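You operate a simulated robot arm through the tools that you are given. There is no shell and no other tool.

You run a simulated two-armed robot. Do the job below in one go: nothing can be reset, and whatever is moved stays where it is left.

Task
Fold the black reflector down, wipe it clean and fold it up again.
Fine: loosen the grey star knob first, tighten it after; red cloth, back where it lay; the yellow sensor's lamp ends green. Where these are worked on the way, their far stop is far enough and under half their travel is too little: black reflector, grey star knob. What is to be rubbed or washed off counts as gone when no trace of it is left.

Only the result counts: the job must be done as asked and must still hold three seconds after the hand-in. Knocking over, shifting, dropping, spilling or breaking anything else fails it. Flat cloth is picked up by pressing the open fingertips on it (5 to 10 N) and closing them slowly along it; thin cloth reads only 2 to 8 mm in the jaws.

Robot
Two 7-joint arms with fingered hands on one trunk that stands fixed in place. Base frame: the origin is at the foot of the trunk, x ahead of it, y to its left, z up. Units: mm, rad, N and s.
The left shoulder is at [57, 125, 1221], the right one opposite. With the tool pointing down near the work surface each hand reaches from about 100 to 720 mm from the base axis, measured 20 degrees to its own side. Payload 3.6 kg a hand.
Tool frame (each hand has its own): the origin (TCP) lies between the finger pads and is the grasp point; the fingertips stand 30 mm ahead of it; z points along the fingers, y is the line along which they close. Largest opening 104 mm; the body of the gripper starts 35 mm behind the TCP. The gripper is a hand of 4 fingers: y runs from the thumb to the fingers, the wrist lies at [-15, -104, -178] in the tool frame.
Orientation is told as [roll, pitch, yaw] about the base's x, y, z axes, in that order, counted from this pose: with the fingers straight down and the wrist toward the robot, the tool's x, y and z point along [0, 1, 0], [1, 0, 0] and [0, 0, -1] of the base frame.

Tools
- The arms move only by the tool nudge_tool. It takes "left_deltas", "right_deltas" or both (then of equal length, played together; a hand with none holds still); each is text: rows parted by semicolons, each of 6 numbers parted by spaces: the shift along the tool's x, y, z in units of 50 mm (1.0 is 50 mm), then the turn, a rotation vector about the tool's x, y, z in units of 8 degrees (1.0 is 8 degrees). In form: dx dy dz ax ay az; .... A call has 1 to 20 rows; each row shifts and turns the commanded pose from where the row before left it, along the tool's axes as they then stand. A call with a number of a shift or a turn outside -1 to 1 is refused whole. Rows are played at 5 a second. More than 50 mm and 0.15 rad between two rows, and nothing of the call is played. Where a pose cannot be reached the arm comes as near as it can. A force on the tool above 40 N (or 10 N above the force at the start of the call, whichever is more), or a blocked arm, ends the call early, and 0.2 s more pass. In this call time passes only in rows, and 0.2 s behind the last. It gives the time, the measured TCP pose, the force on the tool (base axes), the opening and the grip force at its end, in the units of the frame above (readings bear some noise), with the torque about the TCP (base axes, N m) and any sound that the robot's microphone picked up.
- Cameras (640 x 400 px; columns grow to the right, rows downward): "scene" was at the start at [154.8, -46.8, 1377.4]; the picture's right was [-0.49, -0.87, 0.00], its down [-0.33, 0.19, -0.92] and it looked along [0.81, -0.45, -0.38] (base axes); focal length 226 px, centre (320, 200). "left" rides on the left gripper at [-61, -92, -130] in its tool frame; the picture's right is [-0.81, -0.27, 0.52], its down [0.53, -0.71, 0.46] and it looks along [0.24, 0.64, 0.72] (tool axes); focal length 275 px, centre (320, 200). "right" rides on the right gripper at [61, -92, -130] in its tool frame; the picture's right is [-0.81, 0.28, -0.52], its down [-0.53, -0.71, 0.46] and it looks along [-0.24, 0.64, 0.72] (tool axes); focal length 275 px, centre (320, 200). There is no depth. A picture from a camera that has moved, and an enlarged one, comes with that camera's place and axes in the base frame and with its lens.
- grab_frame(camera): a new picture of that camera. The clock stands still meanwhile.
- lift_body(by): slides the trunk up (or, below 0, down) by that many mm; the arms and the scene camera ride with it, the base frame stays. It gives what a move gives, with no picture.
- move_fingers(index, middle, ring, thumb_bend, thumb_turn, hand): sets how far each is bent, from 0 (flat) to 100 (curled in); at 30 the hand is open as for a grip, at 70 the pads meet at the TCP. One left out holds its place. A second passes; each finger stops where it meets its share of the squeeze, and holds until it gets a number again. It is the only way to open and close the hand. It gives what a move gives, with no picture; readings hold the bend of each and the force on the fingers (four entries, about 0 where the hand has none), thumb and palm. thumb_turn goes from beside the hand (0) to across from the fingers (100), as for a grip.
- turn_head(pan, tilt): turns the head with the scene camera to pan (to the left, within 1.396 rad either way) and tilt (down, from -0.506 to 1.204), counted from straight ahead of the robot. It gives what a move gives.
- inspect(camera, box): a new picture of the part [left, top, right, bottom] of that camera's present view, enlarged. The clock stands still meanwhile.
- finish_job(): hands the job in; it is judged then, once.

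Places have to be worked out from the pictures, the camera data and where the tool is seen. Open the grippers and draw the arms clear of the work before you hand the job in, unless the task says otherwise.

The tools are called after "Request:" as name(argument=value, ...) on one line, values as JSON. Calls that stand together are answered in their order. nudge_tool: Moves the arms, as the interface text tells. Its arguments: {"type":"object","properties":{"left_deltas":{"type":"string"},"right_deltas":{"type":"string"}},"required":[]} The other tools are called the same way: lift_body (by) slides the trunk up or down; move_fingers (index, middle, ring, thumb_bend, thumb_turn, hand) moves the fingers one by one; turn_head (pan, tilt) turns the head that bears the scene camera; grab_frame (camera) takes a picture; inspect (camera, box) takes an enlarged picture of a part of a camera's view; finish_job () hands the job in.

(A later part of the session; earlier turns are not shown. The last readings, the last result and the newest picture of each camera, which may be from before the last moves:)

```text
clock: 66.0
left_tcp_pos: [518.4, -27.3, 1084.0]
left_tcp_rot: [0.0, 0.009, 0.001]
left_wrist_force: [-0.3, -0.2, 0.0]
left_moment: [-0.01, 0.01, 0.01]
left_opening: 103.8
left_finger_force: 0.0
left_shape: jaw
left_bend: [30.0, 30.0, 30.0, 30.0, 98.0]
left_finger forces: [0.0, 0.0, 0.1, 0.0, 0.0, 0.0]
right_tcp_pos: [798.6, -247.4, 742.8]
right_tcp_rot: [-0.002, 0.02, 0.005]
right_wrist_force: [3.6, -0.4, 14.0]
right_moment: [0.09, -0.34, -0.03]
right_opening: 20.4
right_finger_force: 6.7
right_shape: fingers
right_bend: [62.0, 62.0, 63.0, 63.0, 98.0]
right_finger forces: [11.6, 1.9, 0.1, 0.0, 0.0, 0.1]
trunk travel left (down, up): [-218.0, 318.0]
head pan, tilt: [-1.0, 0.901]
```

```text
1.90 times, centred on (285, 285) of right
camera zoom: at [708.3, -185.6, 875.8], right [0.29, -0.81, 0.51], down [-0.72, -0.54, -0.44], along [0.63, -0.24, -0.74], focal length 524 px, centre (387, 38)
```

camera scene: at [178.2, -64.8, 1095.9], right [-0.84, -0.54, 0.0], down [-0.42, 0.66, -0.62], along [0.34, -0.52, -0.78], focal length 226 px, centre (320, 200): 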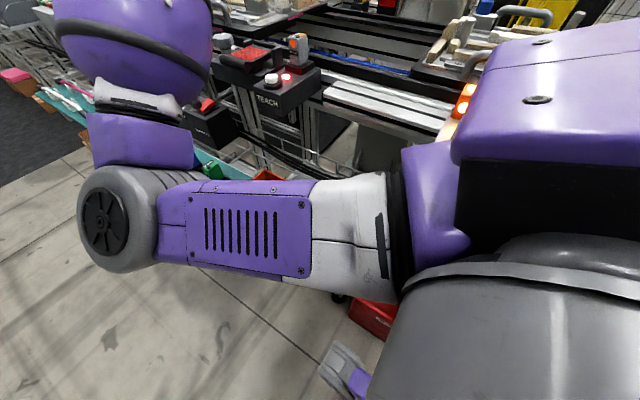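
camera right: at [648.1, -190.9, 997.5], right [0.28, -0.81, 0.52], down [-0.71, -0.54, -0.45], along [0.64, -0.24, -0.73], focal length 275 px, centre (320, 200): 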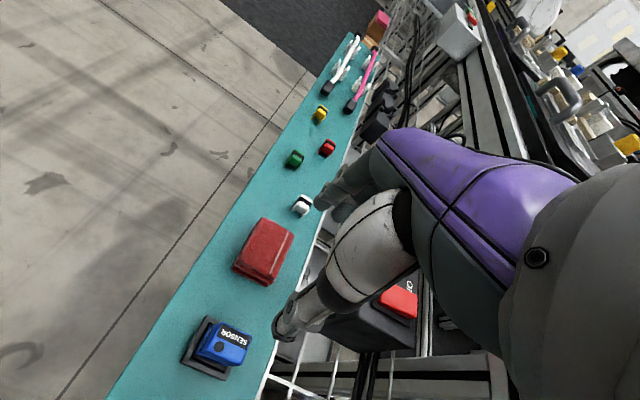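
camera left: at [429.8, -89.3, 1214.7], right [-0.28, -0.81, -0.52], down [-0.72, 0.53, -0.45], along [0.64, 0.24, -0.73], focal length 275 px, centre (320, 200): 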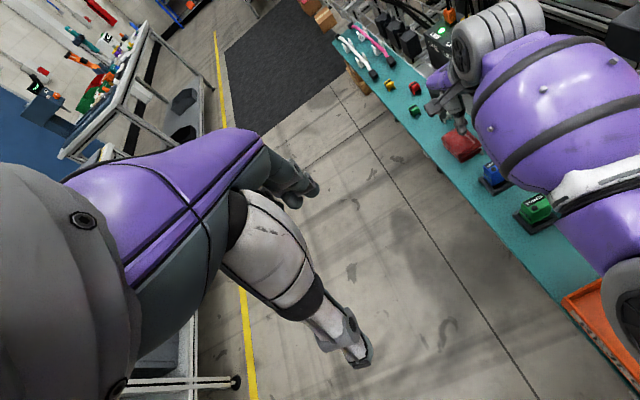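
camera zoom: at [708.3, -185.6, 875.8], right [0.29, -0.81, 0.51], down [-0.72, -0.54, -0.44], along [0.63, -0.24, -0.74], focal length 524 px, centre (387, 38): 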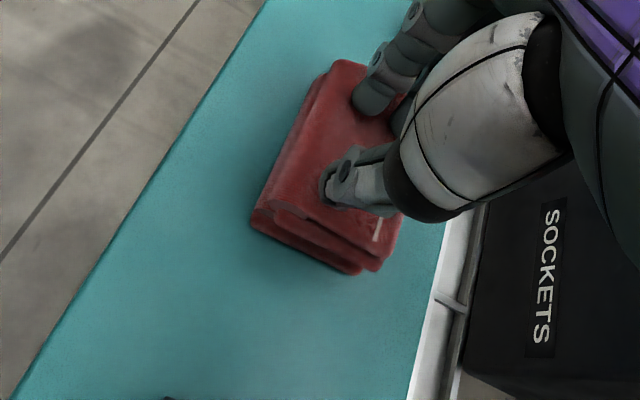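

Fingers now carry the load (index 11.6). I set the tilt between and close further, since the cloth should read only a few mm in the jaws.

Request:
nudge_tool(right_deltas="0 0 -0.01 -0.1 0 0")

Request:
move_fingers(hand="right", index=67, middle=67, ring=67, thumb_bend=67)

Request:
inspect(camera="right", box=[170, 180, 400, 390])

```text
clock: 66.4
left_tcp_pos: [517.6, -27.0, 1083.9]
left_tcp_rot: [0.001, 0.009, 0.001]
left_wrist_force: [-0.7, -0.1, 0.7]
left_moment: [0.0, -0.01, 0.0]
left_opening: 103.7
left_finger_force: 0.1
left_shape: jaw
left_bend: [30.0, 30.0, 30.0, 30.0, 98.0]
left_finger forces: [0.0, 0.1, 0.0, 0.0, 0.1, 0.0]
right_tcp_pos: [798.7, -246.8, 743.4]
right_tcp_rot: [-0.001, 0.01, 0.005]
right_wrist_force: [2.0, -1.5, 13.2]
right_moment: [0.06, -0.34, -0.06]
right_opening: 18.8
right_finger_force: 6.5
right_shape: fingers
right_bend: [63.0, 63.0, 63.0, 63.0, 98.0]
right_finger forces: [12.0, 1.0, 0.1, 0.0, 0.0, 0.1]
trunk travel left (down, up): [-218.0, 318.0]
head pan, tilt: [-1.0, 0.901]
```

```text
clock: 67.4
left_tcp_pos: [518.6, -27.1, 1085.0]
left_tcp_rot: [0.0, 0.008, 0.0]
left_wrist_force: [0.3, 0.1, -1.0]
left_moment: [0.03, 0.04, 0.0]
left_opening: 103.8
left_finger_force: 0.1
left_shape: jaw
left_bend: [30.0, 30.0, 30.0, 30.0, 98.0]
left_finger forces: [0.1, 0.0, 0.1, 0.0, 0.2, 0.1]
right_tcp_pos: [799.5, -247.7, 742.6]
right_tcp_rot: [-0.002, 0.008, 0.006]
right_wrist_force: [4.6, -1.7, 13.7]
right_moment: [0.1, -0.38, -0.09]
right_opening: 13.7
right_finger_force: 6.7
right_shape: fingers
right_bend: [63.0, 67.0, 67.0, 67.0, 98.0]
right_finger forces: [12.8, 0.0, 0.1, 0.0, 0.0, 0.0]
trunk travel left (down, up): [-218.0, 318.0]
head pan, tilt: [-1.0, 0.901]
```

```text
1.90 times, centred on (285, 285) of right
camera zoom: at [708.3, -185.5, 874.3], right [0.28, -0.81, 0.52], down [-0.71, -0.54, -0.45], along [0.64, -0.24, -0.73], focal length 524 px, centre (387, 38)
```

zoom: 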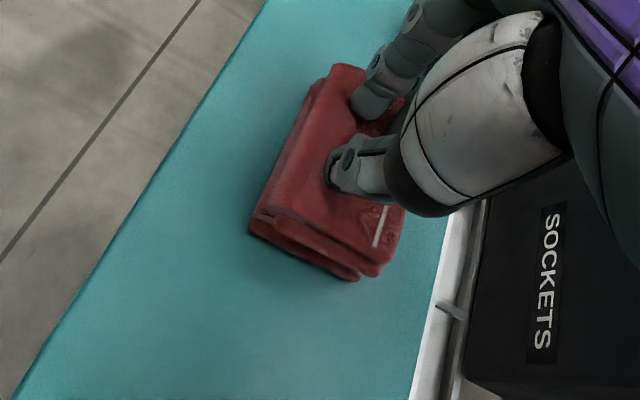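

The fingertips are working on the top layers. I close further to see whether a fold gets trapped between thumb and fingers.

Request:
move_fingers(hand="right", index=70, middle=70, ring=70, thumb_bend=70)

Request:
inspect(camera="right", box=[230, 190, 360, 320])

```text
clock: 68.4
left_tcp_pos: [520.0, -27.2, 1084.0]
left_tcp_rot: [-0.001, 0.009, 0.001]
left_wrist_force: [-0.4, -0.3, -0.2]
left_moment: [-0.02, 0.0, -0.01]
left_opening: 103.7
left_finger_force: 0.1
left_shape: jaw
left_bend: [30.0, 30.0, 30.0, 30.0, 98.0]
left_finger forces: [0.0, 0.0, 0.0, 0.0, 0.1, 0.0]
right_tcp_pos: [799.6, -246.7, 741.0]
right_tcp_rot: [0.001, 0.01, 0.005]
right_wrist_force: [1.9, 0.8, 5.6]
right_moment: [0.08, -0.14, -0.01]
right_opening: 2.9
right_finger_force: 2.6
right_shape: fingers
right_bend: [69.0, 70.0, 70.0, 70.0, 98.0]
right_finger forces: [5.2, 0.0, 0.0, 0.0, 0.2, 0.1]
trunk travel left (down, up): [-218.0, 318.0]
head pan, tilt: [-1.0, 0.901]
```

```text
3.08 times, centred on (295, 255) of right
camera zoom: at [708.5, -185.4, 873.1], right [0.28, -0.81, 0.51], down [-0.72, -0.54, -0.45], along [0.64, -0.24, -0.73], focal length 847 px, centre (397, 31)
```

zoom: 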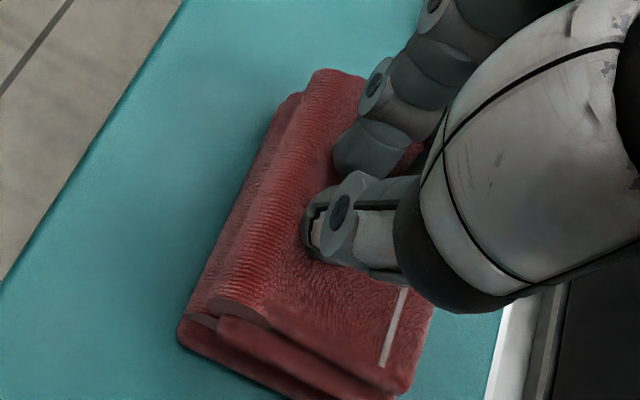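

Opening reads 2.9 mm. I squeeze more firmly to see if cloth is really held, before lifting a little.

Request:
move_fingers(hand="right", index=78, middle=78, ring=78, thumb_bend=78)

Request:
nudge_tool(right_deltas="0 0 -0.1 0 0 0;0 0 -0.1 0 0 0;0 0 -0.1 0 0 0")

Request:
inspect(camera="right", box=[230, 190, 360, 320])

```text
clock: 69.4
left_tcp_pos: [518.8, -27.3, 1083.6]
left_tcp_rot: [-0.002, 0.009, 0.0]
left_wrist_force: [0.4, -0.1, 0.7]
left_moment: [0.01, 0.0, 0.04]
left_opening: 103.4
left_finger_force: 0.1
left_shape: jaw
left_bend: [30.0, 30.0, 30.0, 30.0, 98.0]
left_finger forces: [0.0, 0.0, 0.0, 0.0, 0.0, 0.0]
right_tcp_pos: [800.7, -246.8, 741.9]
right_tcp_rot: [0.0, 0.011, 0.006]
right_wrist_force: [-0.1, -0.2, 0.6]
right_moment: [0.02, -0.05, 0.0]
right_opening: 0.0
right_finger_force: 0.0
right_shape: fingers
right_bend: [75.0, 78.0, 78.0, 73.0, 97.0]
right_finger forces: [0.0, 0.0, 0.0, 0.1, 0.0, 0.1]
trunk travel left (down, up): [-218.0, 318.0]
head pan, tilt: [-1.0, 0.901]
```

```text
clock: 70.2
left_tcp_pos: [520.5, -26.7, 1083.9]
left_tcp_rot: [0.001, 0.01, 0.001]
left_wrist_force: [0.0, 0.1, 0.8]
left_moment: [-0.02, 0.01, 0.0]
left_opening: 103.6
left_finger_force: 0.0
left_shape: jaw
left_bend: [30.0, 30.0, 30.0, 30.0, 98.0]
left_finger forces: [0.1, 0.0, 0.0, 0.0, 0.0, 0.0]
right_tcp_pos: [800.4, -248.0, 757.7]
right_tcp_rot: [-0.001, 0.01, 0.004]
right_wrist_force: [0.8, 0.9, -0.3]
right_moment: [0.01, 0.01, 0.05]
right_opening: 0.0
right_finger_force: 0.1
right_shape: fingers
right_bend: [75.0, 78.0, 78.0, 73.0, 97.0]
right_finger forces: [0.0, 0.0, 0.1, 0.1, 0.0, 0.0]
trunk travel left (down, up): [-218.0, 318.0]
head pan, tilt: [-1.0, 0.901]
```

```text
3.08 times, centred on (295, 255) of right
camera zoom: at [709.0, -185.9, 888.4], right [0.28, -0.81, 0.52], down [-0.72, -0.54, -0.45], along [0.64, -0.24, -0.73], focal length 847 px, centre (397, 31)
```

zoom: 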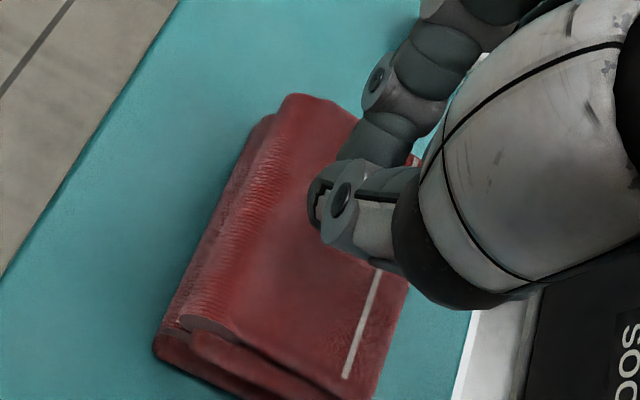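

Nothing was caught; the folded pad is too thick for a top pinch. I will instead straddle it and grip it by its two short ends: raise, open to about 83 mm and check alignment.

Request:
nudge_tool(right_deltas="0 0 -0.5 -0.07 0 0;0 0 -0.2 0 0 0;0 0 0 0 0 0")

Request:
move_fingers(hand="right", index=38, middle=38, ring=38, thumb_bend=38)

Request:
inspect(camera="right", box=[170, 160, 400, 390])

Request:
inspect(camera="left", box=[400, 70, 540, 220])

```text
clock: 71.0
left_tcp_pos: [520.3, -28.6, 1084.1]
left_tcp_rot: [0.0, 0.009, 0.002]
left_wrist_force: [-0.5, 0.7, 0.6]
left_moment: [-0.04, -0.03, -0.01]
left_opening: 103.8
left_finger_force: 0.1
left_shape: jaw
left_bend: [30.0, 30.0, 30.0, 30.0, 98.0]
left_finger forces: [0.0, 0.1, 0.0, 0.1, 0.0, 0.0]
right_tcp_pos: [801.0, -247.3, 791.9]
right_tcp_rot: [0.0, -0.001, 0.004]
right_wrist_force: [0.2, 0.3, 0.1]
right_moment: [0.02, 0.02, -0.03]
right_opening: 0.0
right_finger_force: 0.1
right_shape: fingers
right_bend: [75.0, 78.0, 78.0, 73.0, 97.0]
right_finger forces: [0.0, 0.0, 0.0, 0.1, 0.1, 0.0]
trunk travel left (down, up): [-218.0, 318.0]
head pan, tilt: [-1.0, 0.901]
```

```text
clock: 72.0
left_tcp_pos: [520.5, -27.2, 1083.7]
left_tcp_rot: [0.0, 0.012, 0.001]
left_wrist_force: [0.1, -0.2, 0.6]
left_moment: [-0.02, 0.01, 0.01]
left_opening: 103.5
left_finger_force: 0.0
left_shape: jaw
left_bend: [30.0, 30.0, 30.0, 30.0, 98.0]
left_finger forces: [0.1, 0.0, 0.1, 0.0, 0.1, 0.0]
right_tcp_pos: [801.0, -247.1, 791.2]
right_tcp_rot: [0.002, 0.0, 0.007]
right_wrist_force: [-0.7, 0.0, -1.4]
right_moment: [0.01, -0.01, 0.0]
right_opening: 82.3
right_finger_force: 0.1
right_shape: fingers
right_bend: [38.0, 38.0, 38.0, 38.0, 97.0]
right_finger forces: [0.1, 0.0, 0.1, 0.0, 0.1, 0.1]
trunk travel left (down, up): [-218.0, 318.0]
head pan, tilt: [-1.0, 0.901]
```

```text
1.74 times, centred on (285, 275) of right
camera zoom: at [708.4, -185.6, 922.2], right [0.28, -0.81, 0.52], down [-0.71, -0.54, -0.45], along [0.65, -0.24, -0.72], focal length 479 px, centre (381, 70)
```

zoom: 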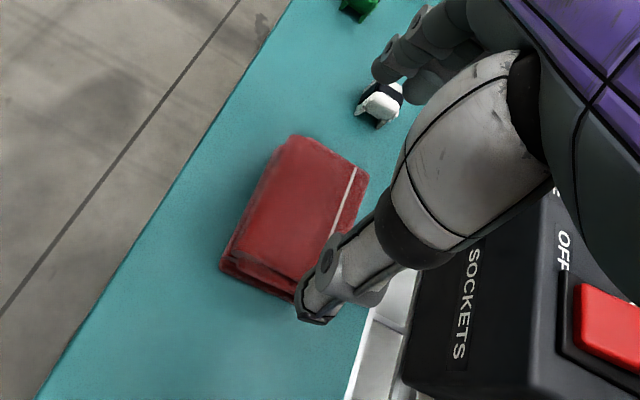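

```text
2.67 times, centred on (470, 145) of left
camera zoom: at [430.0, -89.3, 1214.6], right [-0.28, -0.81, -0.52], down [-0.72, 0.53, -0.45], along [0.64, 0.24, -0.73], focal length 734 px, centre (-80, 347)
```

zoom: 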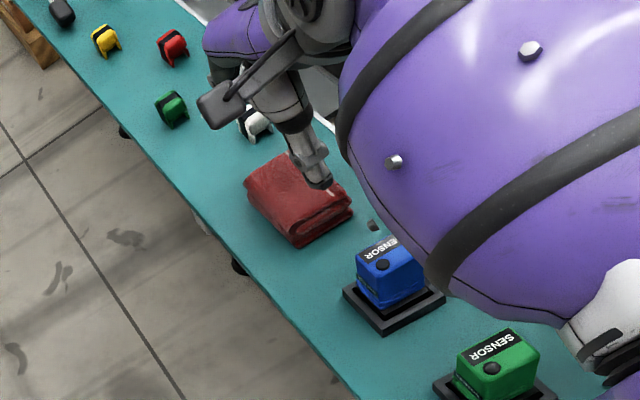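

The pad spans about x 762–828, centre [796, -246]. I shift 5 mm back and lower so the tips go down beside both short ends, stopping about 10 mm below the cloth top.

Request:
nudge_tool(right_deltas="0.02 -0.1 0.3 0 0 0;0 0 0.4 0 0 0;0 0 0.25 0 0 0;0 0 0.1 0 0 0;0 0 0.06 0 0 0")

Request:
inspect(camera="right", box=[170, 160, 400, 390])

Request:
inspect(camera="left", box=[420, 80, 540, 200])

```text
clock: 73.2
left_tcp_pos: [519.6, -27.3, 1083.6]
left_tcp_rot: [0.0, 0.011, -0.001]
left_wrist_force: [-0.1, 0.4, 0.0]
left_moment: [0.04, 0.01, 0.0]
left_opening: 103.7
left_finger_force: 0.1
left_shape: jaw
left_bend: [30.0, 30.0, 30.0, 30.0, 98.0]
left_finger forces: [0.0, 0.0, 0.1, 0.1, 0.1, 0.0]
right_tcp_pos: [796.7, -244.6, 734.8]
right_tcp_rot: [0.0, 0.0, 0.005]
right_wrist_force: [0.0, -0.2, 0.5]
right_moment: [-0.02, -0.03, -0.01]
right_opening: 82.2
right_finger_force: 0.0
right_shape: fingers
right_bend: [38.0, 38.0, 38.0, 38.0, 97.0]
right_finger forces: [0.0, 0.0, 0.0, 0.0, 0.0, 0.1]
trunk travel left (down, up): [-218.0, 318.0]
head pan, tilt: [-1.0, 0.901]
```

```text
1.74 times, centred on (285, 275) of right
camera zoom: at [703.4, -184.8, 866.4], right [0.28, -0.81, 0.52], down [-0.71, -0.54, -0.46], along [0.65, -0.24, -0.72], focal length 479 px, centre (381, 70)
```

zoom: 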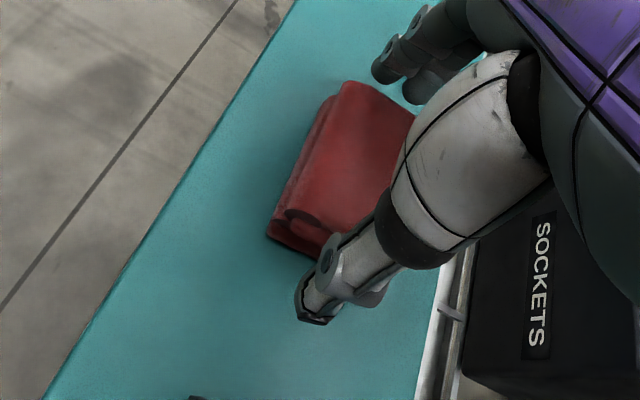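

```text
3.33 times, centred on (480, 140) of left
camera zoom: at [430.0, -89.3, 1214.6], right [-0.28, -0.81, -0.52], down [-0.72, 0.53, -0.45], along [0.64, 0.24, -0.73], focal length 918 px, centre (-213, 400)
```

zoom: 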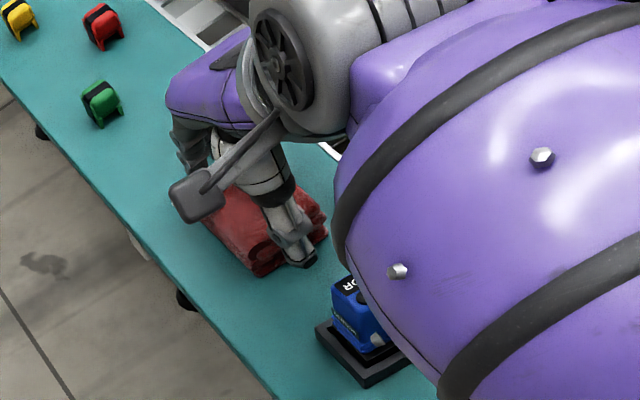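

The thumb is before the near end and the fingers beyond the far end, no contact. I close gently to take the pad by its ends.

Request:
move_fingers(hand="right", index=47, middle=47, ring=47, thumb_bend=47)

Request:
inspect(camera="right", box=[170, 160, 400, 390])

```text
clock: 74.2
left_tcp_pos: [520.5, -27.3, 1084.8]
left_tcp_rot: [-0.001, 0.011, -0.001]
left_wrist_force: [-0.5, -0.1, 0.3]
left_moment: [-0.01, -0.01, 0.0]
left_opening: 103.7
left_finger_force: 0.0
left_shape: jaw
left_bend: [30.0, 30.0, 30.0, 30.0, 98.0]
left_finger forces: [0.0, 0.1, 0.0, 0.1, 0.1, 0.1]
right_tcp_pos: [796.3, -245.4, 736.3]
right_tcp_rot: [0.001, 0.001, 0.005]
right_wrist_force: [-0.1, 0.6, 0.3]
right_moment: [-0.02, 0.03, 0.0]
right_opening: 67.0
right_finger_force: 2.8
right_shape: fingers
right_bend: [45.0, 46.0, 46.0, 44.0, 97.0]
right_finger forces: [1.3, 1.2, 0.7, 0.1, 2.9, 0.1]
trunk travel left (down, up): [-218.0, 318.0]
head pan, tilt: [-1.0, 0.901]
```

```text
1.74 times, centred on (285, 275) of right
camera zoom: at [703.4, -184.9, 866.6], right [0.28, -0.81, 0.52], down [-0.71, -0.54, -0.46], along [0.65, -0.24, -0.72], focal length 479 px, centre (381, 70)
```

zoom: 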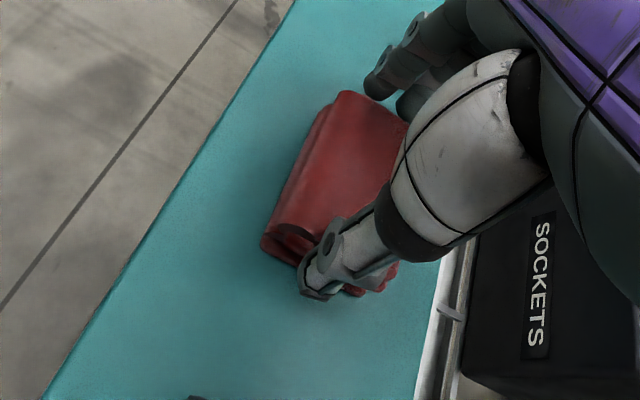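

All fingers and the thumb hold the pad evenly at 67 mm opening. I squeeze a bit more and then lift a few centimetres as a test.

Request:
move_fingers(hand="right", index=53, middle=53, ring=53, thumb_bend=53)

Request:
nudge_tool(right_deltas="0 0 -0.1 0 0 0;0 0 -0.2 0 0 0;0 0 -0.3 0 0 0;0 0 0 0 0 0")

Request:
inspect(camera="right", box=[170, 160, 400, 390])

Request:
inspect(camera="left", box=[420, 80, 540, 200])

```text
clock: 75.2
left_tcp_pos: [519.2, -27.4, 1084.3]
left_tcp_rot: [-0.001, 0.012, -0.001]
left_wrist_force: [0.4, 0.1, -0.8]
left_moment: [-0.02, 0.01, -0.02]
left_opening: 104.0
left_finger_force: 0.2
left_shape: jaw
left_bend: [30.0, 30.0, 30.0, 30.0, 98.0]
left_finger forces: [0.1, 0.0, 0.0, 0.1, 0.0, 0.1]
right_tcp_pos: [795.6, -245.1, 735.3]
right_tcp_rot: [-0.001, 0.001, 0.006]
right_wrist_force: [0.6, -0.5, 1.2]
right_moment: [-0.01, 0.01, 0.04]
right_opening: 65.5
right_finger_force: 8.6
right_shape: fingers
right_bend: [48.0, 49.0, 50.0, 44.0, 96.0]
right_finger forces: [3.7, 3.3, 2.2, 0.0, 8.5, 0.0]
trunk travel left (down, up): [-218.0, 318.0]
head pan, tilt: [-1.0, 0.901]
```

```text
clock: 76.2
left_tcp_pos: [520.4, -27.4, 1084.8]
left_tcp_rot: [0.0, 0.009, 0.002]
left_wrist_force: [-0.4, -1.0, 0.1]
left_moment: [0.0, 0.02, 0.01]
left_opening: 103.9
left_finger_force: 0.1
left_shape: jaw
left_bend: [30.0, 30.0, 30.0, 30.0, 98.0]
left_finger forces: [0.1, 0.0, 0.1, 0.1, 0.1, 0.0]
right_tcp_pos: [795.2, -244.6, 765.1]
right_tcp_rot: [0.0, 0.0, 0.007]
right_wrist_force: [0.1, 0.3, -0.2]
right_moment: [0.01, 0.0, -0.02]
right_opening: 65.0
right_finger_force: 7.7
right_shape: fingers
right_bend: [48.0, 50.0, 50.0, 44.0, 96.0]
right_finger forces: [3.5, 3.0, 1.7, 0.0, 7.7, 0.0]
trunk travel left (down, up): [-218.0, 318.0]
head pan, tilt: [-1.0, 0.901]
```

```text
1.74 times, centred on (285, 275) of right
camera zoom: at [703.6, -184.3, 896.3], right [0.28, -0.81, 0.52], down [-0.71, -0.54, -0.45], along [0.65, -0.24, -0.72], focal length 479 px, centre (381, 70)
```

zoom: 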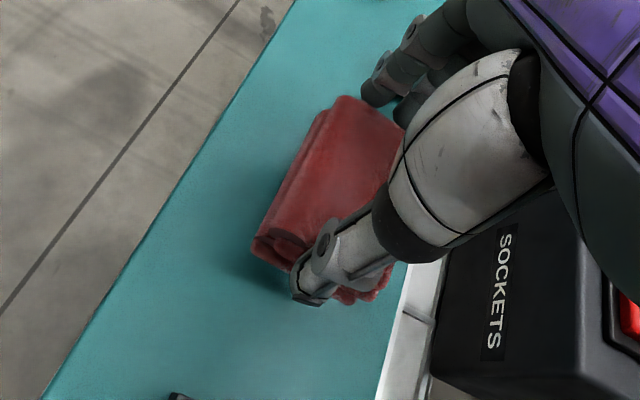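

```text
3.33 times, centred on (480, 140) of left
camera zoom: at [430.1, -89.3, 1214.5], right [-0.28, -0.81, -0.52], down [-0.72, 0.53, -0.45], along [0.64, 0.24, -0.73], focal length 918 px, centre (-213, 400)
```

zoom: 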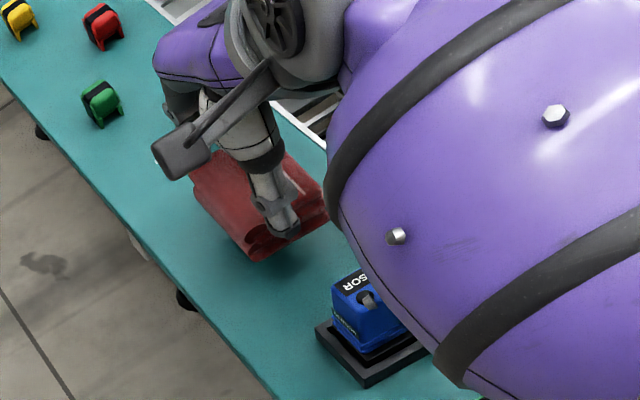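

The cloth is lifted cleanly (placed pose was TCP [795.6, -245.1, 735.3], yaw 0). I tighten the grip a little, raise it, and bring it back toward the robot above the shelf.

Request:
move_fingers(hand="right", index=57, middle=57, ring=57, thumb_bend=57)

Request:
nudge_tool(right_deltas="0 0 -0.7 0 0 0;0 0 -0.8 0 0 0;0 0 -0.8 0 0 0;0 -0.6 -0.4 0 0 0;0 -0.8 -0.2 0 0 0;0 -0.8 0 0 0 0;0 -0.8 0 0 0 0;0 -0.8 0 0 0 0;0 0 0 0 0 0")

Request:
grab_frame(camera="right")

Request:
grab_frame(camera="left")

```text
clock: 77.2
left_tcp_pos: [519.9, -27.5, 1084.8]
left_tcp_rot: [0.0, 0.01, 0.002]
left_wrist_force: [-0.1, 0.9, 0.0]
left_moment: [0.0, 0.04, -0.04]
left_opening: 103.7
left_finger_force: 0.1
left_shape: jaw
left_bend: [30.0, 30.0, 30.0, 30.0, 98.0]
left_finger forces: [0.0, 0.1, 0.1, 0.0, 0.0, 0.0]
right_tcp_pos: [795.6, -245.2, 764.4]
right_tcp_rot: [0.0, 0.0, 0.005]
right_wrist_force: [-0.4, 0.5, 0.4]
right_moment: [-0.06, 0.03, 0.01]
right_opening: 37.2
right_finger_force: 0.0
right_shape: fingers
right_bend: [56.0, 56.0, 56.0, 56.0, 97.0]
right_finger forces: [0.1, 0.1, 0.1, 0.1, 0.1, 0.0]
trunk travel left (down, up): [-218.0, 318.0]
head pan, tilt: [-1.0, 0.901]
```

```text
clock: 79.2
left_tcp_pos: [519.5, -27.1, 1084.5]
left_tcp_rot: [0.003, 0.01, 0.001]
left_wrist_force: [0.1, 0.6, 0.1]
left_moment: [0.02, 0.0, -0.02]
left_opening: 103.9
left_finger_force: 0.0
left_shape: jaw
left_bend: [30.0, 30.0, 30.0, 30.0, 98.0]
left_finger forces: [0.0, 0.0, 0.1, 0.0, 0.0, 0.0]
right_tcp_pos: [605.9, -248.6, 909.7]
right_tcp_rot: [-0.002, 0.001, 0.004]
right_wrist_force: [-0.2, 0.1, -0.3]
right_moment: [0.02, 0.0, 0.01]
right_opening: 36.8
right_finger_force: 0.0
right_shape: fingers
right_bend: [56.0, 56.0, 56.0, 56.0, 97.0]
right_finger forces: [0.0, 0.0, 0.0, 0.0, 0.0, 0.0]
trunk travel left (down, up): [-218.0, 318.0]
head pan, tilt: [-1.0, 0.901]
```

```text
taken
camera right: at [513.6, -187.5, 1040.6], right [0.28, -0.81, 0.52], down [-0.71, -0.54, -0.45], along [0.64, -0.24, -0.73], focal length 275 px, centre (320, 200)
```

right: 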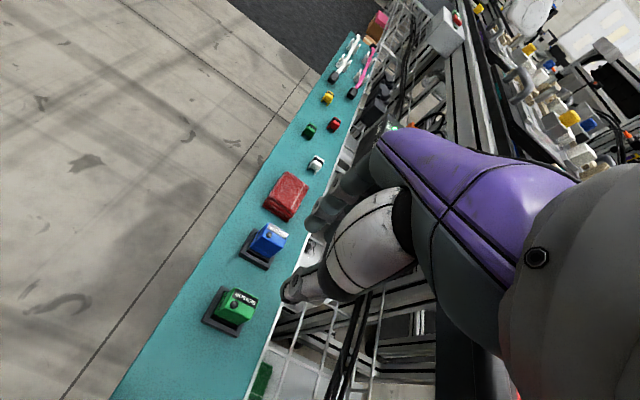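

```text
taken
camera left: at [430.2, -89.5, 1214.5], right [-0.28, -0.81, -0.52], down [-0.72, 0.53, -0.45], along [0.64, 0.25, -0.73], focal length 275 px, centre (320, 200)
```

left: 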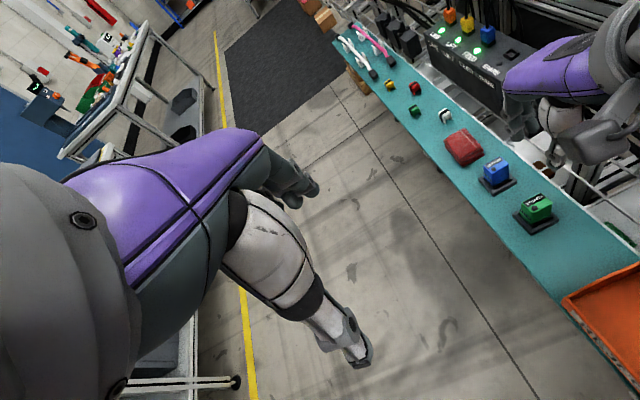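

The extra squeeze made the pad slip out and it fell back the 3 cm onto the shelf. I check its present position in the same left-camera crop used before touching it.

Request:
inspect(camera="left", box=[400, 90, 540, 220])

Request:
inspect(camera="left", box=[435, 120, 495, 175])

Request:
inspect(camera="right", box=[230, 150, 340, 260])

```text
3.08 times, centred on (470, 155) of left
camera zoom: at [430.2, -89.5, 1214.5], right [-0.28, -0.81, -0.52], down [-0.72, 0.53, -0.45], along [0.64, 0.25, -0.73], focal length 847 px, centre (-142, 338)
```

zoom: 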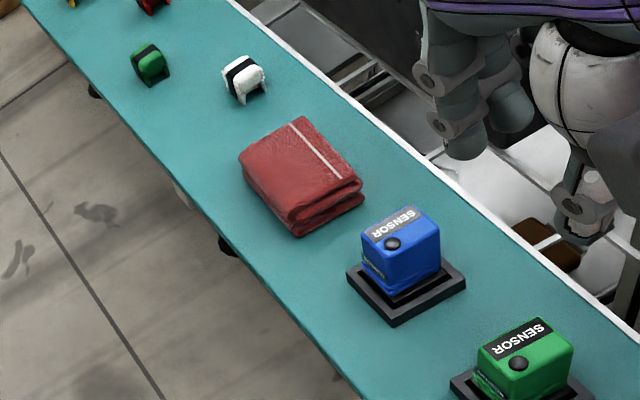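

```text
7.27 times, centred on (465, 148) of left
camera zoom: at [430.2, -89.5, 1214.5], right [-0.28, -0.81, -0.52], down [-0.72, 0.53, -0.45], along [0.64, 0.25, -0.73], focal length 2002 px, centre (-734, 582)
```

zoom: 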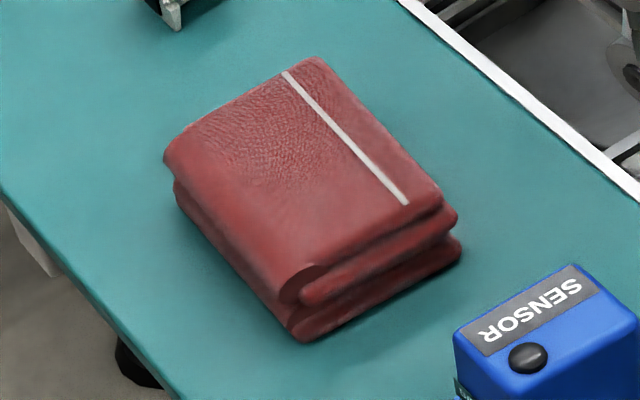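

```text
3.64 times, centred on (285, 205) of right
camera zoom: at [513.6, -187.5, 1040.6], right [0.28, -0.81, 0.52], down [-0.71, -0.54, -0.45], along [0.64, -0.24, -0.73], focal length 1001 px, centre (447, 182)
```

zoom: 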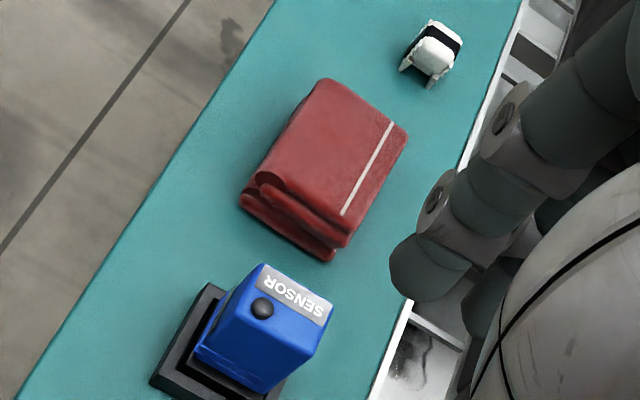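

The pad now lies about 11 mm nearer (centre [784, -246]) and turned by about -4.6°. I go back over it with the hand turned equally, fingers open, to re-grip deeper but gently.

Request:
move_fingers(hand="right", index=38, middle=38, ring=38, thumb_bend=38)

Request:
nudge_tool(right_deltas="0.02 0.714 0.25 0 0 0;0.02 0.714 0.25 0 0 0;0.01 0.714 0.4 0 0 0;0 0.714 0.5 0 0 0;0 0.714 0.6 0 0 0;0 0 0.3 0 0 0.57;0 0 0 0 0 0")

Request:
inspect(camera="right", box=[170, 160, 400, 390])

```text
clock: 80.2
left_tcp_pos: [520.1, -26.9, 1083.5]
left_tcp_rot: [-0.001, 0.01, 0.0]
left_wrist_force: [-0.9, 0.2, 0.5]
left_moment: [0.02, 0.0, 0.01]
left_opening: 103.7
left_finger_force: 0.1
left_shape: jaw
left_bend: [30.0, 30.0, 30.0, 30.0, 98.0]
left_finger forces: [0.0, 0.0, 0.0, 0.0, 0.1, 0.0]
right_tcp_pos: [605.4, -247.6, 912.1]
right_tcp_rot: [0.0, 0.001, 0.007]
right_wrist_force: [0.1, 0.4, 0.3]
right_moment: [0.01, 0.01, 0.02]
right_opening: 82.4
right_finger_force: 0.0
right_shape: fingers
right_bend: [38.0, 38.0, 38.0, 38.0, 97.0]
right_finger forces: [0.0, 0.1, 0.1, 0.0, 0.0, 0.0]
trunk travel left (down, up): [-218.0, 318.0]
head pan, tilt: [-1.0, 0.901]
```

```text
clock: 81.8
left_tcp_pos: [519.8, -27.6, 1084.5]
left_tcp_rot: [0.001, 0.012, 0.0]
left_wrist_force: [-0.3, 0.3, 0.3]
left_moment: [0.02, 0.04, 0.02]
left_opening: 104.0
left_finger_force: 0.1
left_shape: jaw
left_bend: [30.0, 30.0, 30.0, 30.0, 98.0]
left_finger forces: [0.0, 0.0, 0.0, 0.0, 0.0, 0.0]
right_tcp_pos: [784.9, -242.1, 794.5]
right_tcp_rot: [0.001, -0.002, -0.075]
right_wrist_force: [0.2, -1.1, 0.1]
right_moment: [-0.03, -0.01, 0.02]
right_opening: 82.9
right_finger_force: 0.1
right_shape: fingers
right_bend: [38.0, 38.0, 38.0, 38.0, 97.0]
right_finger forces: [0.1, 0.0, 0.0, 0.1, 0.0, 0.0]
trunk travel left (down, up): [-218.0, 318.0]
head pan, tilt: [-1.0, 0.901]
```

```text
1.74 times, centred on (285, 275) of right
camera zoom: at [696.7, -174.1, 926.6], right [0.21, -0.83, 0.52], down [-0.75, -0.48, -0.46], along [0.63, -0.29, -0.72], focal length 479 px, centre (381, 70)
```

zoom: 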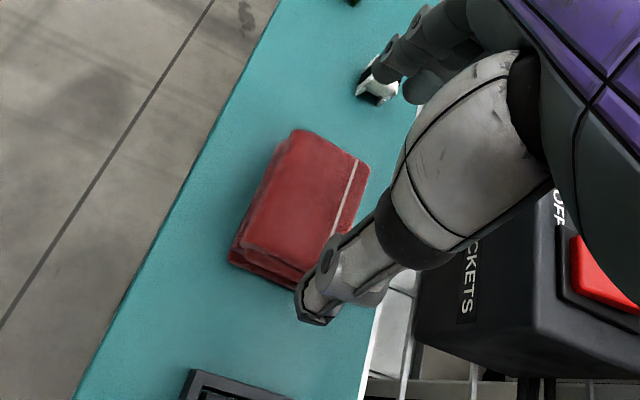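

Alignment matches the earlier good grip. I lower so the tips go deeper beside the pad (TCP z≈729), then close gently.

Request:
nudge_tool(right_deltas="-0.03 -0.03 0.4 0 0 0;0 0 0.4 0 0 0;0 0 0.3 0 0 0;0 0 0.12 0 0 0;0 0 0.08 0 0 0")

Request:
move_fingers(hand="right", index=47, middle=47, ring=47, thumb_bend=47)

Request:
inspect(camera="right", box=[170, 160, 400, 390])

```text
clock: 83.0
left_tcp_pos: [519.4, -29.3, 1085.3]
left_tcp_rot: [0.001, 0.01, 0.001]
left_wrist_force: [0.3, -0.8, 0.8]
left_moment: [0.01, -0.01, -0.01]
left_opening: 103.5
left_finger_force: 0.0
left_shape: jaw
left_bend: [30.0, 30.0, 30.0, 30.0, 98.0]
left_finger forces: [0.1, 0.0, 0.0, 0.0, 0.0, 0.0]
right_tcp_pos: [783.0, -244.9, 729.1]
right_tcp_rot: [-0.002, -0.001, -0.076]
right_wrist_force: [0.5, 0.1, 0.0]
right_moment: [0.01, 0.03, 0.01]
right_opening: 82.9
right_finger_force: 0.1
right_shape: fingers
right_bend: [38.0, 38.0, 38.0, 38.0, 97.0]
right_finger forces: [0.1, 0.1, 0.0, 0.0, 0.0, 0.1]
trunk travel left (down, up): [-218.0, 318.0]
head pan, tilt: [-1.0, 0.901]
```

```text
clock: 84.0
left_tcp_pos: [520.6, -27.5, 1083.3]
left_tcp_rot: [-0.001, 0.01, 0.0]
left_wrist_force: [0.3, -0.3, 0.3]
left_moment: [0.01, 0.0, 0.0]
left_opening: 104.0
left_finger_force: 0.0
left_shape: jaw
left_bend: [30.0, 30.0, 30.0, 30.0, 98.0]
left_finger forces: [0.0, 0.0, 0.0, 0.0, 0.0, 0.0]
right_tcp_pos: [782.6, -243.3, 729.7]
right_tcp_rot: [0.0, -0.001, -0.075]
right_wrist_force: [0.1, -0.4, 0.8]
right_moment: [-0.01, -0.02, 0.0]
right_opening: 67.1
right_finger_force: 2.8
right_shape: fingers
right_bend: [45.0, 45.0, 47.0, 44.0, 97.0]
right_finger forces: [1.6, 1.5, 0.0, 0.0, 2.9, 0.0]
trunk travel left (down, up): [-218.0, 318.0]
head pan, tilt: [-1.0, 0.901]
```

```text
1.74 times, centred on (285, 275) of right
camera zoom: at [695.7, -176.5, 861.2], right [0.21, -0.83, 0.52], down [-0.75, -0.48, -0.46], along [0.62, -0.29, -0.72], focal length 479 px, centre (381, 70)
```

zoom: 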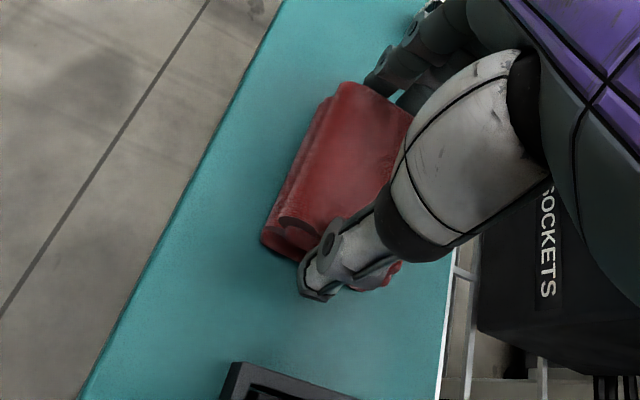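

The pad is held again at 67 mm. I tighten only to the level that held before (target 53) and lift slightly to test.

Request:
move_fingers(hand="right", index=52, middle=52, ring=53, thumb_bend=52)

Request:
nudge_tool(right_deltas="0 0 -0.1 0 0 0;0 0 -0.2 0 0 0;0 0 -0.3 0 0 0;0 0 0 0 0 0")

Request:
inspect(camera="right", box=[170, 160, 400, 390])

Request:
inspect(camera="left", box=[420, 80, 540, 200])

```text
clock: 85.0
left_tcp_pos: [519.8, -27.2, 1084.1]
left_tcp_rot: [0.001, 0.01, 0.001]
left_wrist_force: [0.6, 0.7, 0.9]
left_moment: [-0.01, -0.01, -0.03]
left_opening: 103.7
left_finger_force: 0.1
left_shape: jaw
left_bend: [30.0, 30.0, 30.0, 30.0, 98.0]
left_finger forces: [0.0, 0.1, 0.0, 0.0, 0.0, 0.1]
right_tcp_pos: [783.6, -244.6, 729.3]
right_tcp_rot: [0.001, -0.001, -0.076]
right_wrist_force: [0.7, -0.6, 0.7]
right_moment: [-0.03, -0.06, 0.02]
right_opening: 66.1
right_finger_force: 8.9
right_shape: fingers
right_bend: [47.0, 48.0, 52.0, 44.0, 97.0]
right_finger forces: [4.0, 3.9, 0.9, 0.0, 7.8, 0.0]
trunk travel left (down, up): [-218.0, 318.0]
head pan, tilt: [-1.0, 0.901]
```

```text
clock: 86.0
left_tcp_pos: [519.9, -26.8, 1084.0]
left_tcp_rot: [0.002, 0.011, 0.0]
left_wrist_force: [-0.8, -0.3, -0.4]
left_moment: [0.02, 0.04, -0.01]
left_opening: 103.6
left_finger_force: 0.0
left_shape: jaw
left_bend: [30.0, 30.0, 30.0, 30.0, 98.0]
left_finger forces: [0.0, 0.0, 0.0, 0.0, 0.1, 0.0]
right_tcp_pos: [783.4, -244.2, 761.6]
right_tcp_rot: [0.0, 0.001, -0.075]
right_wrist_force: [-0.4, -0.4, 0.7]
right_moment: [-0.04, 0.01, -0.01]
right_opening: 66.2
right_finger_force: 8.3
right_shape: fingers
right_bend: [47.0, 48.0, 52.0, 44.0, 97.0]
right_finger forces: [3.8, 3.6, 1.0, 0.0, 8.1, 0.0]
trunk travel left (down, up): [-218.0, 318.0]
head pan, tilt: [-1.0, 0.901]
```

```text
1.74 times, centred on (285, 275) of right
camera zoom: at [696.0, -176.0, 891.9], right [0.21, -0.83, 0.52], down [-0.75, -0.48, -0.45], along [0.62, -0.29, -0.72], focal length 479 px, centre (381, 70)
```

zoom: 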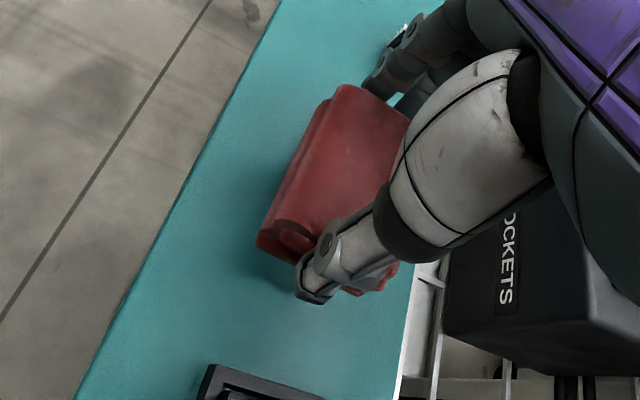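

```text
3.33 times, centred on (480, 140) of left
camera zoom: at [430.1, -89.3, 1214.5], right [-0.28, -0.81, -0.52], down [-0.72, 0.53, -0.45], along [0.64, 0.24, -0.73], focal length 918 px, centre (-213, 400)
```

zoom: 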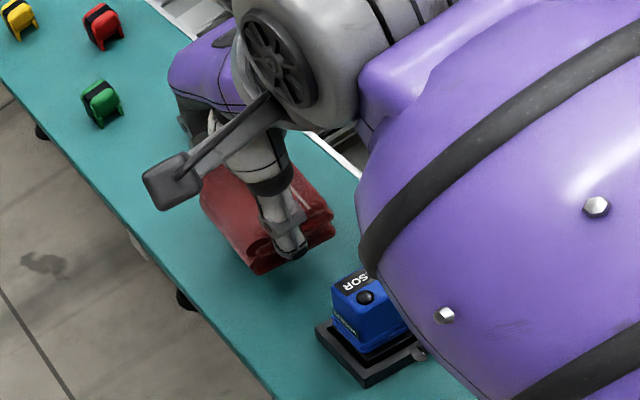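

Held firmly at 8 N. Keeping this grip, I raise the pad and retract it smoothly toward the robot.

Request:
nudge_tool(right_deltas="0 0 -0.5 0 0 0;0 0 -0.6 0 0 0;0 0 -0.6 0 0 0;0 0 -0.6 0 0 0;0 -0.5 -0.4 0 0 0;0 -0.6 -0.2 0 0 0;0 -0.6 0 0 0 0;0 -0.6 0 0 0 0;0 -0.6 0 0 0 0;0 -0.6 0 0 0 0;0 0 0 0 0 0")

Request:
inspect(camera="right", box=[170, 160, 400, 390])

```text
clock: 88.4
left_tcp_pos: [519.9, -28.1, 1083.8]
left_tcp_rot: [0.001, 0.01, 0.001]
left_wrist_force: [0.1, -0.2, -0.9]
left_moment: [-0.02, 0.0, 0.0]
left_opening: 103.5
left_finger_force: 0.0
left_shape: jaw
left_bend: [30.0, 30.0, 30.0, 30.0, 98.0]
left_finger forces: [0.1, 0.0, 0.0, 0.1, 0.0, 0.0]
right_tcp_pos: [606.8, -232.0, 906.1]
right_tcp_rot: [-0.001, 0.001, -0.075]
right_wrist_force: [-1.0, -0.4, 0.1]
right_moment: [-0.02, 0.03, 0.01]
right_opening: 65.7
right_finger_force: 8.3
right_shape: fingers
right_bend: [47.0, 48.0, 52.0, 44.0, 97.0]
right_finger forces: [3.8, 3.5, 0.9, 0.0, 7.8, 0.0]
trunk travel left (down, up): [-218.0, 318.0]
head pan, tilt: [-1.0, 0.901]
```

```text
1.74 times, centred on (285, 275) of right
camera zoom: at [520.2, -163.8, 1036.9], right [0.21, -0.83, 0.52], down [-0.75, -0.48, -0.45], along [0.62, -0.29, -0.73], focal length 479 px, centre (381, 70)
```

zoom: 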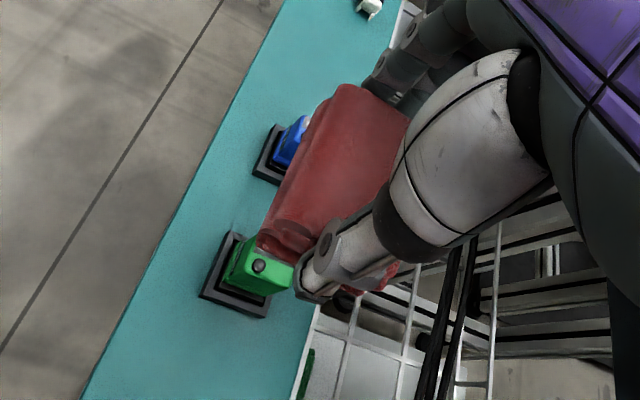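

Cloth still held. I raise the trunk back to the height that worked well at the bracket.

Request:
lift_body(by=100)

Request:
lift_body(by=50)

Request:
grab_frame(camera="scene")

Request:
grab_frame(camera="left")

```text
clock: 89.7
left_tcp_pos: [520.8, -28.0, 1183.6]
left_tcp_rot: [0.001, 0.01, 0.001]
left_wrist_force: [0.3, 0.2, 0.1]
left_moment: [0.02, -0.01, 0.04]
left_opening: 103.6
left_finger_force: 0.1
left_shape: jaw
left_bend: [30.0, 30.0, 30.0, 30.0, 98.0]
left_finger forces: [0.1, 0.1, 0.0, 0.0, 0.0, 0.0]
right_tcp_pos: [607.7, -232.4, 1006.2]
right_tcp_rot: [0.0, 0.002, -0.074]
right_wrist_force: [-0.1, -0.4, 0.1]
right_moment: [0.01, 0.01, 0.0]
right_opening: 65.8
right_finger_force: 8.0
right_shape: fingers
right_bend: [47.0, 48.0, 52.0, 44.0, 97.0]
right_finger forces: [3.8, 3.6, 1.0, 0.0, 7.8, 0.0]
trunk travel left (down, up): [-318.0, 218.0]
head pan, tilt: [-1.0, 0.901]
```

```text
clock: 90.6
left_tcp_pos: [521.4, -26.3, 1234.6]
left_tcp_rot: [-0.001, 0.01, 0.003]
left_wrist_force: [0.3, -0.2, -0.4]
left_moment: [0.02, 0.01, 0.0]
left_opening: 103.6
left_finger_force: 0.1
left_shape: jaw
left_bend: [30.0, 30.0, 30.0, 30.0, 98.0]
left_finger forces: [0.0, 0.0, 0.0, 0.0, 0.0, 0.0]
right_tcp_pos: [608.1, -230.4, 1056.2]
right_tcp_rot: [0.0, 0.002, -0.076]
right_wrist_force: [0.0, -0.2, -0.1]
right_moment: [0.01, -0.02, -0.01]
right_opening: 66.0
right_finger_force: 7.7
right_shape: fingers
right_bend: [47.0, 48.0, 52.0, 44.0, 97.0]
right_finger forces: [3.7, 3.6, 1.0, 0.0, 7.8, 0.0]
trunk travel left (down, up): [-368.0, 168.0]
head pan, tilt: [-1.0, 0.901]
```

```text
taken
camera scene: at [142.7, -64.8, 1244.8], right [-0.84, -0.54, 0.0], down [-0.42, 0.66, -0.62], along [0.34, -0.52, -0.78], focal length 226 px, centre (320, 200)
```

scene: 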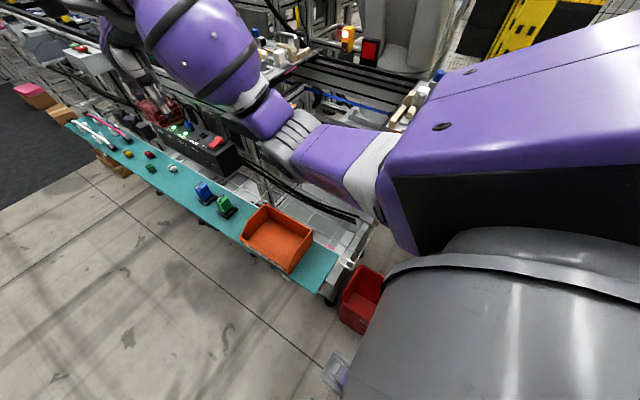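

```text
taken
camera left: at [430.4, -89.4, 1364.4], right [-0.28, -0.81, -0.52], down [-0.72, 0.53, -0.45], along [0.64, 0.24, -0.73], focal length 275 px, centre (320, 200)
```

left: 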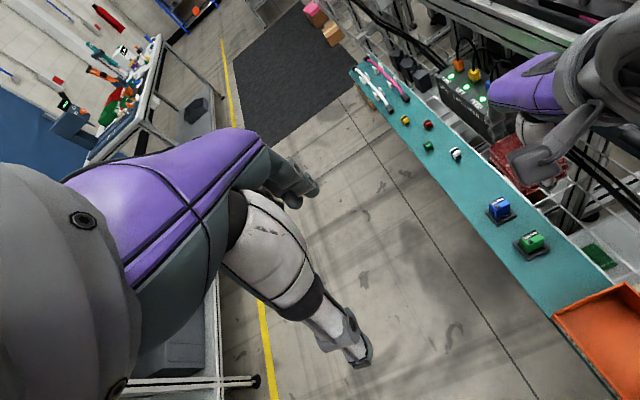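

The arm's elbow now swings nearer to the TEACH box in the picture. I zoom in to be sure nothing is touched.

Request:
inspect(camera="scene", box=[180, 70, 360, 190])

Request:
grab_frame(camera="right")

```text
3.33 times, centred on (270, 130) of scene
camera zoom: at [142.7, -64.8, 1244.8], right [-0.84, -0.54, 0.0], down [-0.42, 0.66, -0.62], along [0.34, -0.52, -0.78], focal length 752 px, centre (487, 433)
```

zoom: 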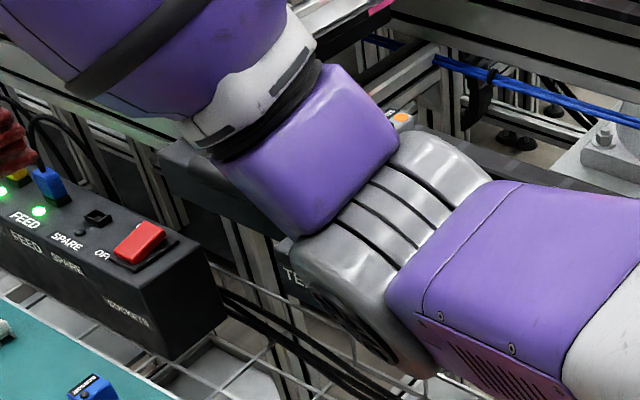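

```text
taken
camera right: at [521.2, -163.7, 1186.4], right [0.21, -0.83, 0.52], down [-0.75, -0.48, -0.45], along [0.62, -0.29, -0.72], focal length 275 px, centre (320, 200)
```

right: 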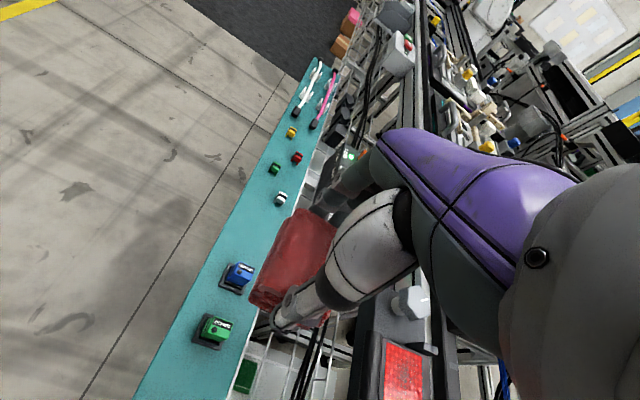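

The elbow sits low, close to the TEACH box, so before moving the hand over to the reflector I raise the trunk further for clearance.

Request:
lift_body(by=82)

Request:
inspect(camera="scene", box=[150, 60, 390, 210])

```text
clock: 91.8
left_tcp_pos: [521.4, -28.0, 1315.1]
left_tcp_rot: [0.002, 0.013, 0.002]
left_wrist_force: [-0.2, -0.4, 0.6]
left_moment: [0.0, -0.03, -0.01]
left_opening: 103.7
left_finger_force: 0.0
left_shape: jaw
left_bend: [30.0, 30.0, 30.0, 30.0, 98.0]
left_finger forces: [0.1, 0.0, 0.0, 0.0, 0.0, 0.0]
right_tcp_pos: [607.5, -230.5, 1137.0]
right_tcp_rot: [0.001, 0.001, -0.075]
right_wrist_force: [0.4, -0.1, -0.5]
right_moment: [-0.02, -0.02, -0.01]
right_opening: 65.9
right_finger_force: 8.3
right_shape: fingers
right_bend: [47.0, 48.0, 52.0, 44.0, 97.0]
right_finger forces: [3.8, 3.5, 0.9, 0.1, 7.8, 0.0]
trunk travel left (down, up): [-450.0, 86.0]
head pan, tilt: [-1.0, 0.901]
```

```text
2.67 times, centred on (270, 135) of scene
camera zoom: at [115.2, -64.8, 1333.5], right [-0.84, -0.54, 0.0], down [-0.42, 0.66, -0.62], along [0.34, -0.52, -0.78], focal length 601 px, centre (453, 373)
```

zoom: 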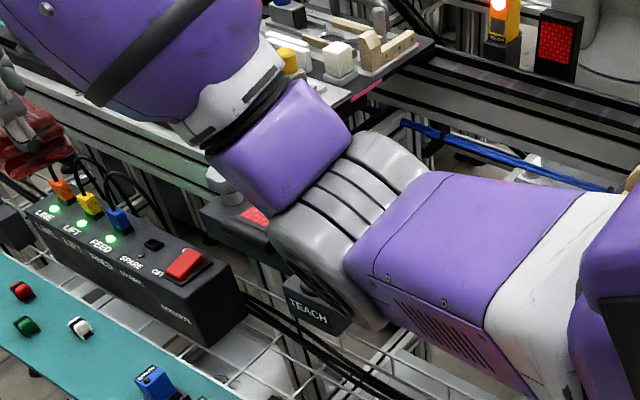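

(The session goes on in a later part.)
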